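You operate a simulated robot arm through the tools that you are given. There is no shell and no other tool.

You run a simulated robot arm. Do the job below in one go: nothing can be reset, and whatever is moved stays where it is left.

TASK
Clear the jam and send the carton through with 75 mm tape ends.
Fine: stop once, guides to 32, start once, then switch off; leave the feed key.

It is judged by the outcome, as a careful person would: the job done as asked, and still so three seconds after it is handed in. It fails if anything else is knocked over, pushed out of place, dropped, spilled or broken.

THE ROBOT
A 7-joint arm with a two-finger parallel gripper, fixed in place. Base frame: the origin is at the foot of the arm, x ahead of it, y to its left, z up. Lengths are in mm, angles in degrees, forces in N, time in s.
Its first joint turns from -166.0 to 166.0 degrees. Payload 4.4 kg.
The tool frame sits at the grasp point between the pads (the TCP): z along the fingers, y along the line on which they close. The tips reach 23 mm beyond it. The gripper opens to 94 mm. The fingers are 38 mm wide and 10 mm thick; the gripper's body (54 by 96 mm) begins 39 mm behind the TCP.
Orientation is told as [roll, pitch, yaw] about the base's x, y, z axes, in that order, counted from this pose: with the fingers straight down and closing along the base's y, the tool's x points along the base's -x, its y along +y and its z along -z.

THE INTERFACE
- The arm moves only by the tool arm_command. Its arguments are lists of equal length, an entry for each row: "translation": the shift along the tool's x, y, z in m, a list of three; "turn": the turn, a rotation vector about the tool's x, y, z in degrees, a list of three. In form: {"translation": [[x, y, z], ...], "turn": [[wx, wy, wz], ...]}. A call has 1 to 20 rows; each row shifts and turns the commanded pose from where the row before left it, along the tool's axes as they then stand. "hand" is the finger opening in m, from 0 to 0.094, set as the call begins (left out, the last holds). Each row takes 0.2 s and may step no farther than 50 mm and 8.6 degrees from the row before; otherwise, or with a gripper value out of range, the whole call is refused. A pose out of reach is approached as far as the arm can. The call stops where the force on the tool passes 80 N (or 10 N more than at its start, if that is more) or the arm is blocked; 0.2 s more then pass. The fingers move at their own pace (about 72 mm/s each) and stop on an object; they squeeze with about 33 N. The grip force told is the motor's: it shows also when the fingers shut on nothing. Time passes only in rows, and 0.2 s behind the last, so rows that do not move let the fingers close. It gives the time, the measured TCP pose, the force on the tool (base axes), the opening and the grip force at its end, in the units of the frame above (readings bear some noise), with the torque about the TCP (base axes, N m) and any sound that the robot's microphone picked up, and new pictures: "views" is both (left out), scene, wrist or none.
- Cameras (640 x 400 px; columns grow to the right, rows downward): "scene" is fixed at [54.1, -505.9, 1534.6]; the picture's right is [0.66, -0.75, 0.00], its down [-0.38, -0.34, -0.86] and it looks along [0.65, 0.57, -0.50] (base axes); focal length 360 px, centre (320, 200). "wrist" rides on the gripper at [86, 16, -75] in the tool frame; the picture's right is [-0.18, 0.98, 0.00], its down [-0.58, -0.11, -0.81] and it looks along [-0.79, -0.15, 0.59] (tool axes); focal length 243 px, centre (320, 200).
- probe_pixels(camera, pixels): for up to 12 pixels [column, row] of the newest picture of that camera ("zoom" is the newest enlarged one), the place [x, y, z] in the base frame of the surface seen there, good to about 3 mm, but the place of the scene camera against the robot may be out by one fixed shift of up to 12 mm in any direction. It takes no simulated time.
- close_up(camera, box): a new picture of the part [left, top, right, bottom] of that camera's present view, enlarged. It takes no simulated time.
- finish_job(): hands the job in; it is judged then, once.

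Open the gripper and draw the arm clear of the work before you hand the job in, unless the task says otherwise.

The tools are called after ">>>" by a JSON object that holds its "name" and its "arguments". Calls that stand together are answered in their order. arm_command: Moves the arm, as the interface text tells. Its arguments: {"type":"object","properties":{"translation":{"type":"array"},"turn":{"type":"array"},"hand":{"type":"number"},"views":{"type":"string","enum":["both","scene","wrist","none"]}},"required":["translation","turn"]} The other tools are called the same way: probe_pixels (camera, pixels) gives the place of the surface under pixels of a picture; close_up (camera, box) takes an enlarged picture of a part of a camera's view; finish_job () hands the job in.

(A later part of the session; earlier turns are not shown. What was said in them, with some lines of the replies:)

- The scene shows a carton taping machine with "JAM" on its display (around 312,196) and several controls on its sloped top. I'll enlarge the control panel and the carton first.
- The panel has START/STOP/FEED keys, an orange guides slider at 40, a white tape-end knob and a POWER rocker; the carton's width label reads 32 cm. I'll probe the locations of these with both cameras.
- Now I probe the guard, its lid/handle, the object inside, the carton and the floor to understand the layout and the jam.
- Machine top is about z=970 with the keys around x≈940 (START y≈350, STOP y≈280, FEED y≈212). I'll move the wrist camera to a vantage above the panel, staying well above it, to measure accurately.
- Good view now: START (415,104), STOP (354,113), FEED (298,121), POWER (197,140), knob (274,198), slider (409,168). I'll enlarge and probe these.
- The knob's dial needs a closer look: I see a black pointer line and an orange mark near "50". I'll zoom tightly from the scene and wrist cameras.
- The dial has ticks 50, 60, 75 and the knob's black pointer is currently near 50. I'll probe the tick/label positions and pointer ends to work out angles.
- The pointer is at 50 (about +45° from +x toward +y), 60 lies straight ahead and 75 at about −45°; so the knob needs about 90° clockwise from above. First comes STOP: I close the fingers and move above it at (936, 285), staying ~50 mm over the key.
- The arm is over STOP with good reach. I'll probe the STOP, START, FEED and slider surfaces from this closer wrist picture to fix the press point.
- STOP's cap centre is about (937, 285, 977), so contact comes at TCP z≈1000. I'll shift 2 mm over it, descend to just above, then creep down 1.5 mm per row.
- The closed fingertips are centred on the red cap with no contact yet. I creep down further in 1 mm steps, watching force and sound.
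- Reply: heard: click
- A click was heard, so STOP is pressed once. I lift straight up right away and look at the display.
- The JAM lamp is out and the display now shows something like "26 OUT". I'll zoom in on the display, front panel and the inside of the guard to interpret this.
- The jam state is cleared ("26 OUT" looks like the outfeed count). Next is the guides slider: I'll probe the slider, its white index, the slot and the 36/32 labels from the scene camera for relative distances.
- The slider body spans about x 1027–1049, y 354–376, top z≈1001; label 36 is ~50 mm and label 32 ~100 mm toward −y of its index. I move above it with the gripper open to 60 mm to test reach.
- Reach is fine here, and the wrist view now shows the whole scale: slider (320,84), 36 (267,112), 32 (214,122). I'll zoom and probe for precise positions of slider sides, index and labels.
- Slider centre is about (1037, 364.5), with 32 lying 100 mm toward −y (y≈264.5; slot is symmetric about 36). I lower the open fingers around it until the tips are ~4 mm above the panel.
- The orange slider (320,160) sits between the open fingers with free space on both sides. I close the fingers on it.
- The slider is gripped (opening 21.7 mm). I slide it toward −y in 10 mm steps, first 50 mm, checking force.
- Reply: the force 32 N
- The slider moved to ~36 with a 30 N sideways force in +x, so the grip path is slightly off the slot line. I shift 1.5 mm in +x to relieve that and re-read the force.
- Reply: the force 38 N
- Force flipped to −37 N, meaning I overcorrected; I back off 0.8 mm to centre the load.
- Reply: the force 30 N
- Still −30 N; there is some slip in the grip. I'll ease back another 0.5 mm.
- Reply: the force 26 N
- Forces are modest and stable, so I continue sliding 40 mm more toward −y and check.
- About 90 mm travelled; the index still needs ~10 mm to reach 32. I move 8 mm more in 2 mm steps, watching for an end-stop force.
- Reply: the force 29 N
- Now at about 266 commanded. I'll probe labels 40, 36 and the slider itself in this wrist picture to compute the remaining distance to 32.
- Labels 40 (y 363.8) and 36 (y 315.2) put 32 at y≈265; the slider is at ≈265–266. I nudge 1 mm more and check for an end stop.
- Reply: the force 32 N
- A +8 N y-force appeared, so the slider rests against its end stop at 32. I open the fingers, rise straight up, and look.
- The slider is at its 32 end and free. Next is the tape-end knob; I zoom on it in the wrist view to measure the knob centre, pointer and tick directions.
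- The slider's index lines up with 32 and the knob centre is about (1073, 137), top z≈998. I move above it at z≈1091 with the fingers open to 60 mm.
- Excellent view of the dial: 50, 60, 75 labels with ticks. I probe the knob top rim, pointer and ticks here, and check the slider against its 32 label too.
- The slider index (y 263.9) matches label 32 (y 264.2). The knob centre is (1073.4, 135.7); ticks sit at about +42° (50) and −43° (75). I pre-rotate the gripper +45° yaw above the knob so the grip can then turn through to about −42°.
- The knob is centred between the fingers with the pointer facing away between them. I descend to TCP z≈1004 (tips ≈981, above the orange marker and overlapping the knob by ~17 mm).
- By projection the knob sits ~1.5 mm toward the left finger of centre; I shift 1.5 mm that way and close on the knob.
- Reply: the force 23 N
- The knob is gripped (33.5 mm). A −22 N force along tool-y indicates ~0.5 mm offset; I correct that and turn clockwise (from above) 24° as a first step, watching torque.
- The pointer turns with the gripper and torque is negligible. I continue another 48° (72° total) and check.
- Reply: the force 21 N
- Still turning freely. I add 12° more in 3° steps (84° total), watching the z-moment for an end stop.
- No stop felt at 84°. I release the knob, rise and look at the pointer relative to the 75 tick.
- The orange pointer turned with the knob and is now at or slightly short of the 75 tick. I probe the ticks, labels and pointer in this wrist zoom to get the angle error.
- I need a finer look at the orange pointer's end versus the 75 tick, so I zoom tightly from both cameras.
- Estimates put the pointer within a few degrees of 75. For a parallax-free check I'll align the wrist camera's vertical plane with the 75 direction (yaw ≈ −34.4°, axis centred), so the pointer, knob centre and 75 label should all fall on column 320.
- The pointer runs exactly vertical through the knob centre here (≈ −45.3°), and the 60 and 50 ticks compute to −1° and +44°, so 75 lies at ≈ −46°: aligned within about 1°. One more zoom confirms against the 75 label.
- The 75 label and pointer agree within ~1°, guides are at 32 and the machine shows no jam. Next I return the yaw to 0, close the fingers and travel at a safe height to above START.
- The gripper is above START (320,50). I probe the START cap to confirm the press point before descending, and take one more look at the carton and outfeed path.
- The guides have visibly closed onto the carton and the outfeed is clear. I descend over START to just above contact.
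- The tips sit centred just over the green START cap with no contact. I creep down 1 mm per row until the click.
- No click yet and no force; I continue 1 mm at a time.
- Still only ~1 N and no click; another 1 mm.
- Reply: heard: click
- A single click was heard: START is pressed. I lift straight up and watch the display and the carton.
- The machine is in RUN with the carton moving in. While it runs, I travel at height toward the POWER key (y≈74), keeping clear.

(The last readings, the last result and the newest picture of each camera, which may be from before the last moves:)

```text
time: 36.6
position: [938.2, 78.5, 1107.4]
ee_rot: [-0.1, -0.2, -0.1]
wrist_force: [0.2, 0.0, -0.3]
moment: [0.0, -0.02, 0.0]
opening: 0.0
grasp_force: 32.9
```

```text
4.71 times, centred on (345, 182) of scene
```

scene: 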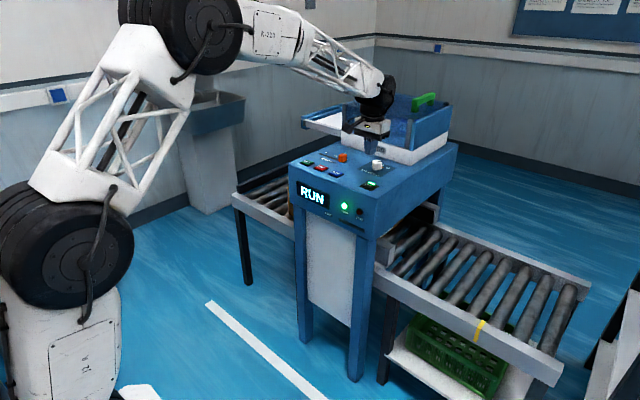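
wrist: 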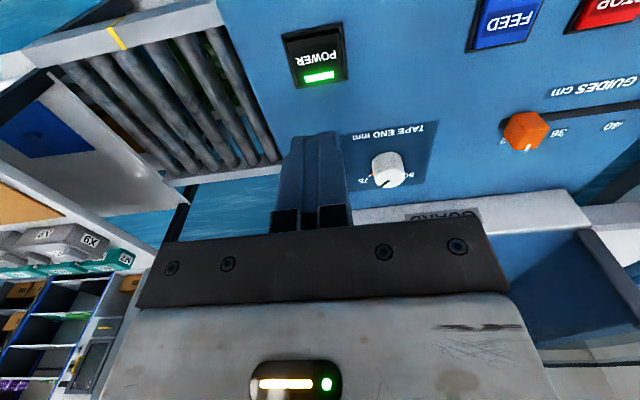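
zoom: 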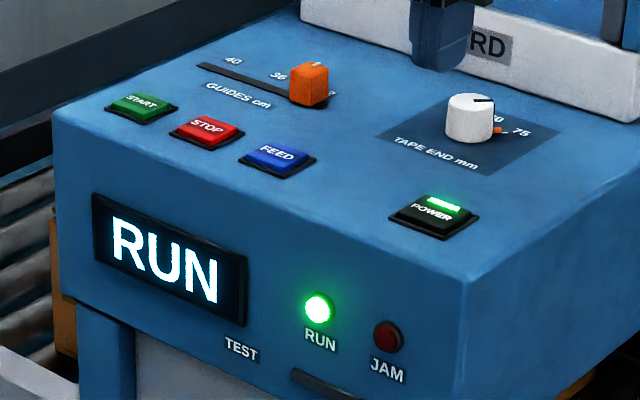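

The carton is passing through and starts emerging at the outfeed. Meanwhile I examine the POWER key (318,55) closely and probe it, then wait for the carton.

>>> {"name": "close_up", "arguments": {"camera": "wrist", "box": [270, 15, 365, 95]}}

>>> {"name": "probe_pixels", "arguments": {"camera": "wrist", "pixels": [[316, 55], [317, 76], [290, 38], [340, 30], [298, 85], [344, 76], [313, 40], [300, 62], [336, 58]]}}

>>> {"name": "arm_command", "arguments": {"translation": [[0, 0, 0], [0, 0, 0], [0, 0, 0], [0, 0, 0], [0, 0, 0]], "turn": [[0, 0, 0], [0, 0, 0], [0, 0, 0], [0, 0, 0], [0, 0, 0]], "views": "scene"}}

```text
5.00 times, centred on (318, 55) of wrist
```

zoom: 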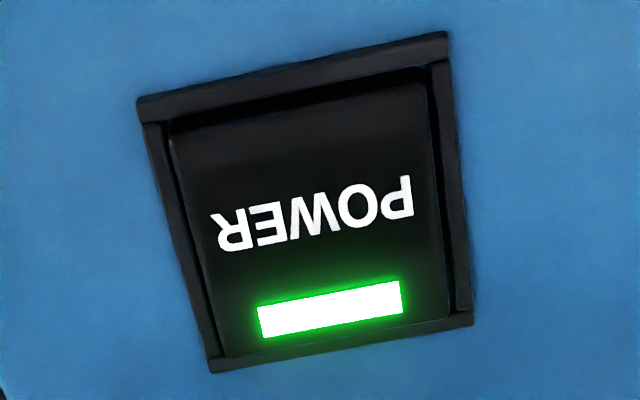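

```text
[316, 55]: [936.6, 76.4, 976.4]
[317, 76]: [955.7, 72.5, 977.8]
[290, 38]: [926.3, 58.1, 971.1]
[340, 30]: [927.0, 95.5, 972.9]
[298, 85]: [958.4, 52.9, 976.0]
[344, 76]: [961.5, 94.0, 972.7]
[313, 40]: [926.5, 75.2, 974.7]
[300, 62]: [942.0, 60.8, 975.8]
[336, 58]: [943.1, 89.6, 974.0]
```

```text
time: 37.8
position: [939.0, 78.6, 1108.0]
ee_rot: [0.1, 0.0, 0.0]
wrist_force: [-0.3, 0.5, 0.0]
moment: [0.02, 0.02, 0.01]
opening: 0.2
grasp_force: 33.5
```

scene: 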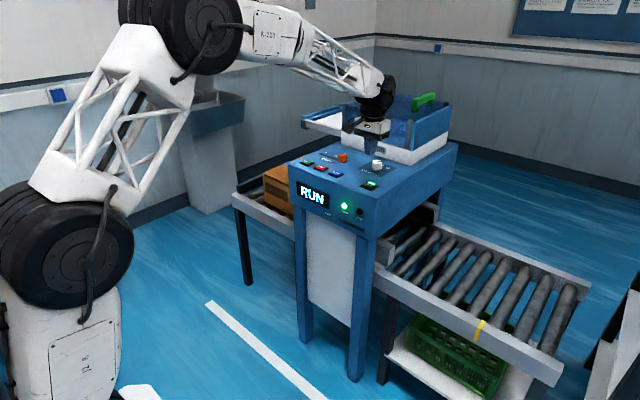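

The carton is coming out on the left. POWER is a flat push key centred near (941, 75, 976). I keep waiting for the run to finish.

>>> {"name": "arm_command", "arguments": {"translation": [[0, 0, 0], [0, 0, 0], [0, 0, 0], [0, 0, 0], [0, 0, 0], [0, 0, 0], [0, 0, 0], [0, 0, 0], [0, 0, 0], [0, 0, 0]], "turn": [[0, 0, 0], [0, 0, 0], [0, 0, 0], [0, 0, 0], [0, 0, 0], [0, 0, 0], [0, 0, 0], [0, 0, 0], [0, 0, 0], [0, 0, 0]], "views": "scene"}}

>>> {"name": "close_up", "arguments": {"camera": "scene", "box": [220, 130, 400, 250]}}

```text
time: 40.0
position: [938.5, 78.0, 1107.6]
ee_rot: [-0.1, -0.2, -0.2]
wrist_force: [0.3, 0.3, 0.2]
moment: [0.02, 0.03, -0.02]
opening: 0.0
grasp_force: 33.0
```

scene: 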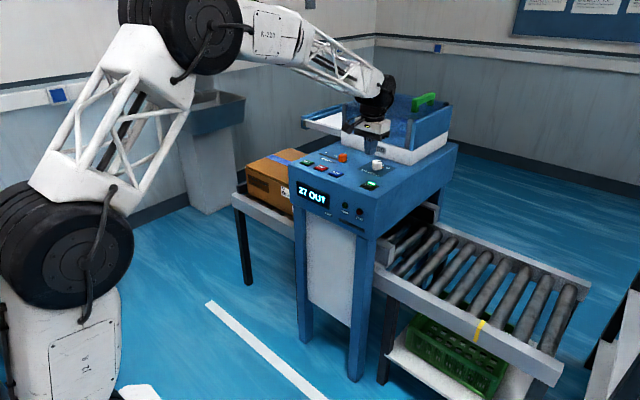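

```text
3.33 times, centred on (310, 190) of scene
```

zoom: 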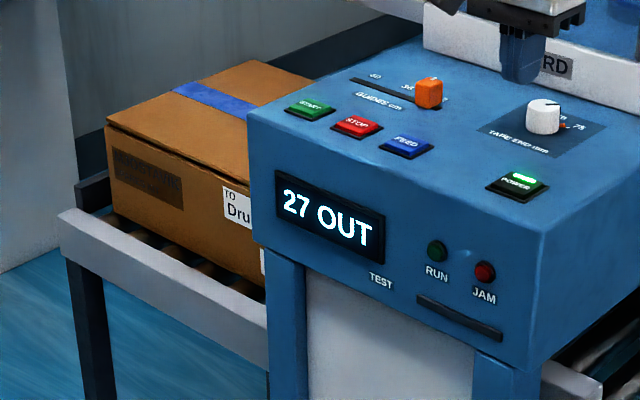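

The run finished: display "27 OUT", RUN lamp off, carton taped on the outfeed. Now I align over POWER's centre (941, 75) and descend to just above it.

>>> {"name": "arm_command", "arguments": {"translation": [[-0.0025, -0.0033, 0.03], [0, 0, 0.03], [0, 0, 0.025], [0, 0, 0.014], [0, 0, 0.005], [0, 0, 0]], "turn": [[0, 0, 0], [0, 0, 0], [0, 0, 0], [0, 0, 0], [0, 0, 0], [0, 0, 0]]}}

>>> {"name": "close_up", "arguments": {"camera": "scene", "box": [220, 130, 400, 250]}}

```text
time: 41.4
position: [941.5, 75.4, 1004.7]
ee_rot: [0.0, -0.1, -0.2]
wrist_force: [-0.2, 0.9, -0.3]
moment: [-0.02, 0.03, -0.01]
opening: 0.0
grasp_force: 32.6
```

scene: 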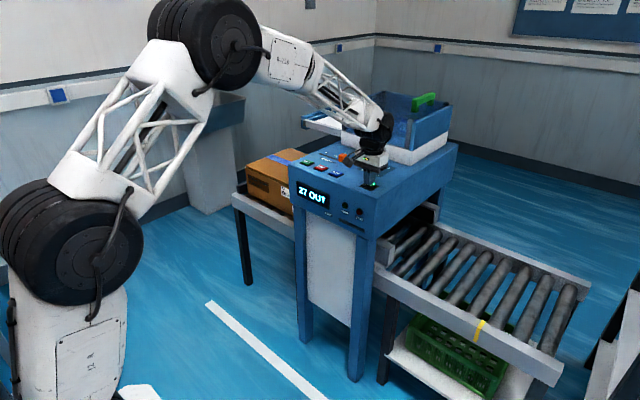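
wrist: 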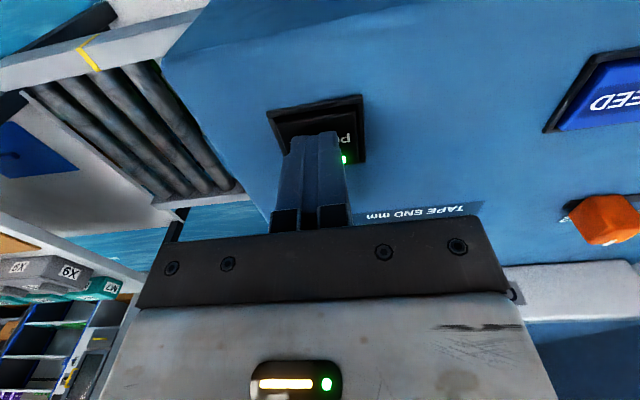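

```text
3.33 times, centred on (310, 190) of scene
```

zoom: 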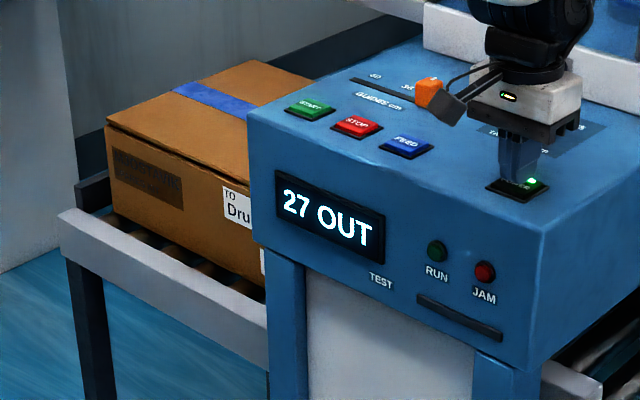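

The carton is still and the tips are centred over POWER, just above contact. I creep down toward the click.

>>> {"name": "arm_command", "arguments": {"translation": [[0, 0, 0.001], [0, 0, 0.001], [0, 0, 0.001], [0, 0, 0.001], [0, 0, 0.001]], "turn": [[0, 0, 0], [0, 0, 0], [0, 0, 0], [0, 0, 0], [0, 0, 0]], "views": "none"}}

```text
time: 42.6
position: [941.2, 73.9, 999.7]
ee_rot: [0.0, -0.1, -0.1]
wrist_force: [0.2, 0.4, 1.7]
moment: [0.04, 0.03, -0.02]
opening: 0.2
grasp_force: 33.1
```

Light contact (1.7 N), no click yet; another 1 mm.

>>> {"name": "arm_command", "arguments": {"translation": [[0, 0, 0.001]], "turn": [[0, 0, 0]], "views": "none"}}

```text
time: 43.0
position: [939.6, 73.1, 997.2]
ee_rot: [0.0, -0.1, 0.0]
wrist_force: [0.0, -1.1, 1.7]
moment: [-0.04, -0.03, 0.0]
opening: 0.1
grasp_force: 32.8
heard: click
```

One click heard on POWER. I lift straight up and check the display and lamps.

>>> {"name": "arm_command", "arguments": {"translation": [[0, 0, -0.01], [0, 0, -0.03], [0, 0, -0.04], [0, 0, -0.03], [0.03, 0, -0.03], [0.04, 0, -0.02], [0.04, 0, -0.02], [0, 0, 0]], "turn": [[0, 0, 0], [0, 0, 0], [0, 0, 0], [0, 0, 0], [0, 0, 0], [0, 0, 0], [0, 0, 0], [0, 0, 0]]}}

>>> {"name": "close_up", "arguments": {"camera": "scene", "box": [220, 130, 400, 250]}}

```text
time: 44.8
position: [829.9, 73.8, 1177.3]
ee_rot: [0.0, 0.0, -0.1]
wrist_force: [-0.1, -0.8, -0.5]
moment: [-0.02, -0.01, -0.04]
opening: 0.0
grasp_force: 33.4
```

scene: 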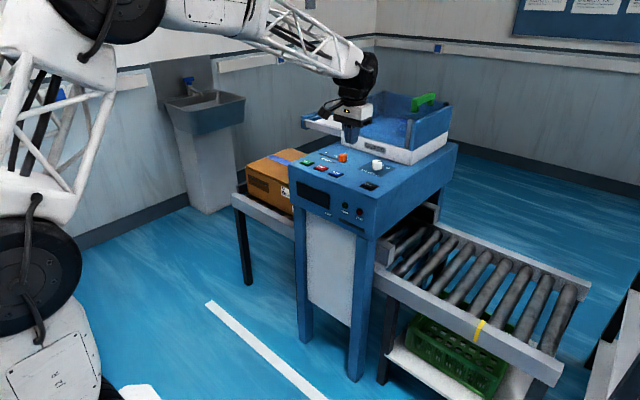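
wrist: 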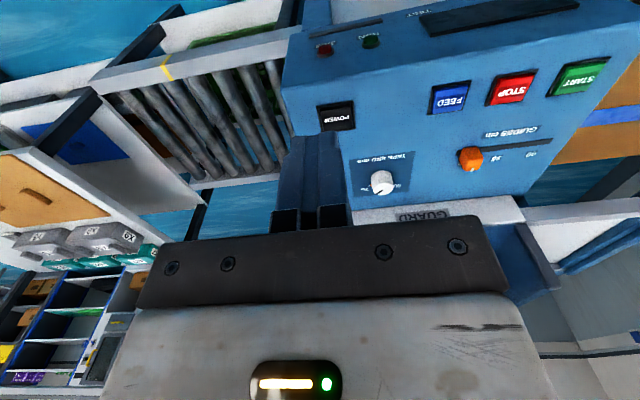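

```text
3.33 times, centred on (310, 190) of scene
```

zoom: 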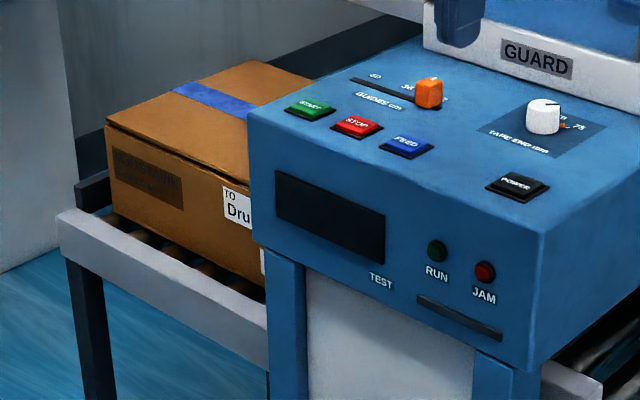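

Display and POWER lamp are dark: the machine is off, the carton through, settings unchanged. I open the gripper and draw the arm back clear of the machine.

>>> {"name": "arm_command", "arguments": {"translation": [[0.032, 0.02, -0.01], [0.032, 0.02, -0.01], [0.032, 0.02, -0.01], [0.032, 0.02, -0.01], [0.032, 0.02, -0.01], [0.032, 0.02, -0.01], [0.032, 0.02, -0.01], [0.032, 0.02, -0.01], [0, 0, 0], [0, 0, 0]], "turn": [[0, 0, 0], [0, 0, 0], [0, 0, 0], [0, 0, 0], [0, 0, 0], [0, 0, 0], [0, 0, 0], [0, 0, 0], [0, 0, 0], [0, 0, 0]], "hand": 0.09}}

>>> {"name": "close_up", "arguments": {"camera": "scene", "box": [220, 80, 480, 250]}}

```text
time: 47.0
position: [577.4, 231.9, 1258.9]
ee_rot: [0.0, -0.1, -0.1]
wrist_force: [-1.3, -0.1, 0.6]
moment: [-0.01, -0.02, 0.0]
opening: 89.8
grasp_force: 0.1
```

scene: 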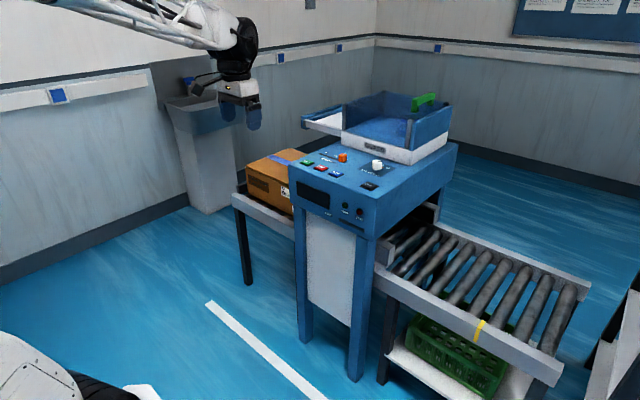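
wrist: 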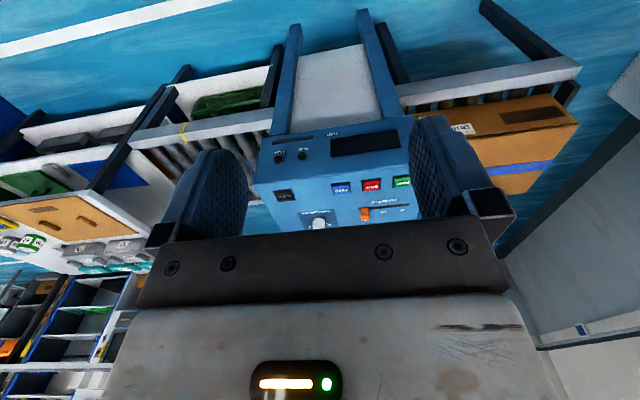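

```text
2.35 times, centred on (350, 165) of scene
```

zoom: 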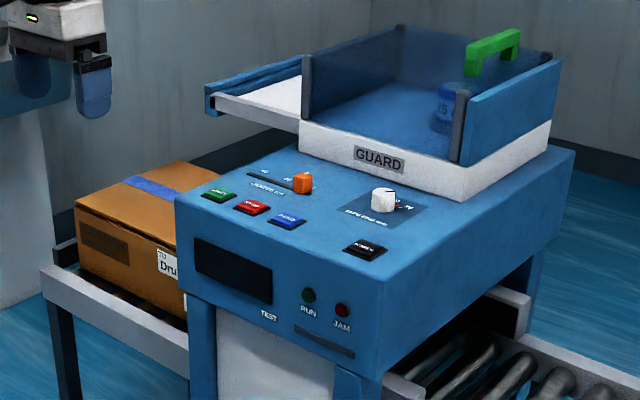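

The machine is off, the taped carton rests on the outfeed, and the guides, dial and guard are where they should be. The arm is clear with the gripper open, so I hand the job in.

>>> {"name": "finish_job", "arguments": {}}

```text
The job is handed in.
```

The jam is cleared, the carton has gone through with the tape end dial at 75 mm, and the machine is switched off. I haven't measured the tape ends on the carton: its leading face was out of the cameras' view.

- **Stop:** I pressed STOP once. The jam lamp went out and the display showed "26 OUT".
- **Guides:** I slid them from 40 to 32, where the slider met its end stop and its mark lined up with the 32 label.
- **Tape ends:** I turned the dial from 50 to 75; its pointer sits within about 1° of the 75 mark.
- **Start:** I pressed START once. The carton ran through, came out with tape across the top, and stopped on the outfeed. The display then showed "27 OUT".
- **Power:** I pressed POWER once after the run ended, and the display and lamps went dark.

I never touched the FEED key. Nothing else was knocked or moved, and the arm is drawn back with the gripper open.
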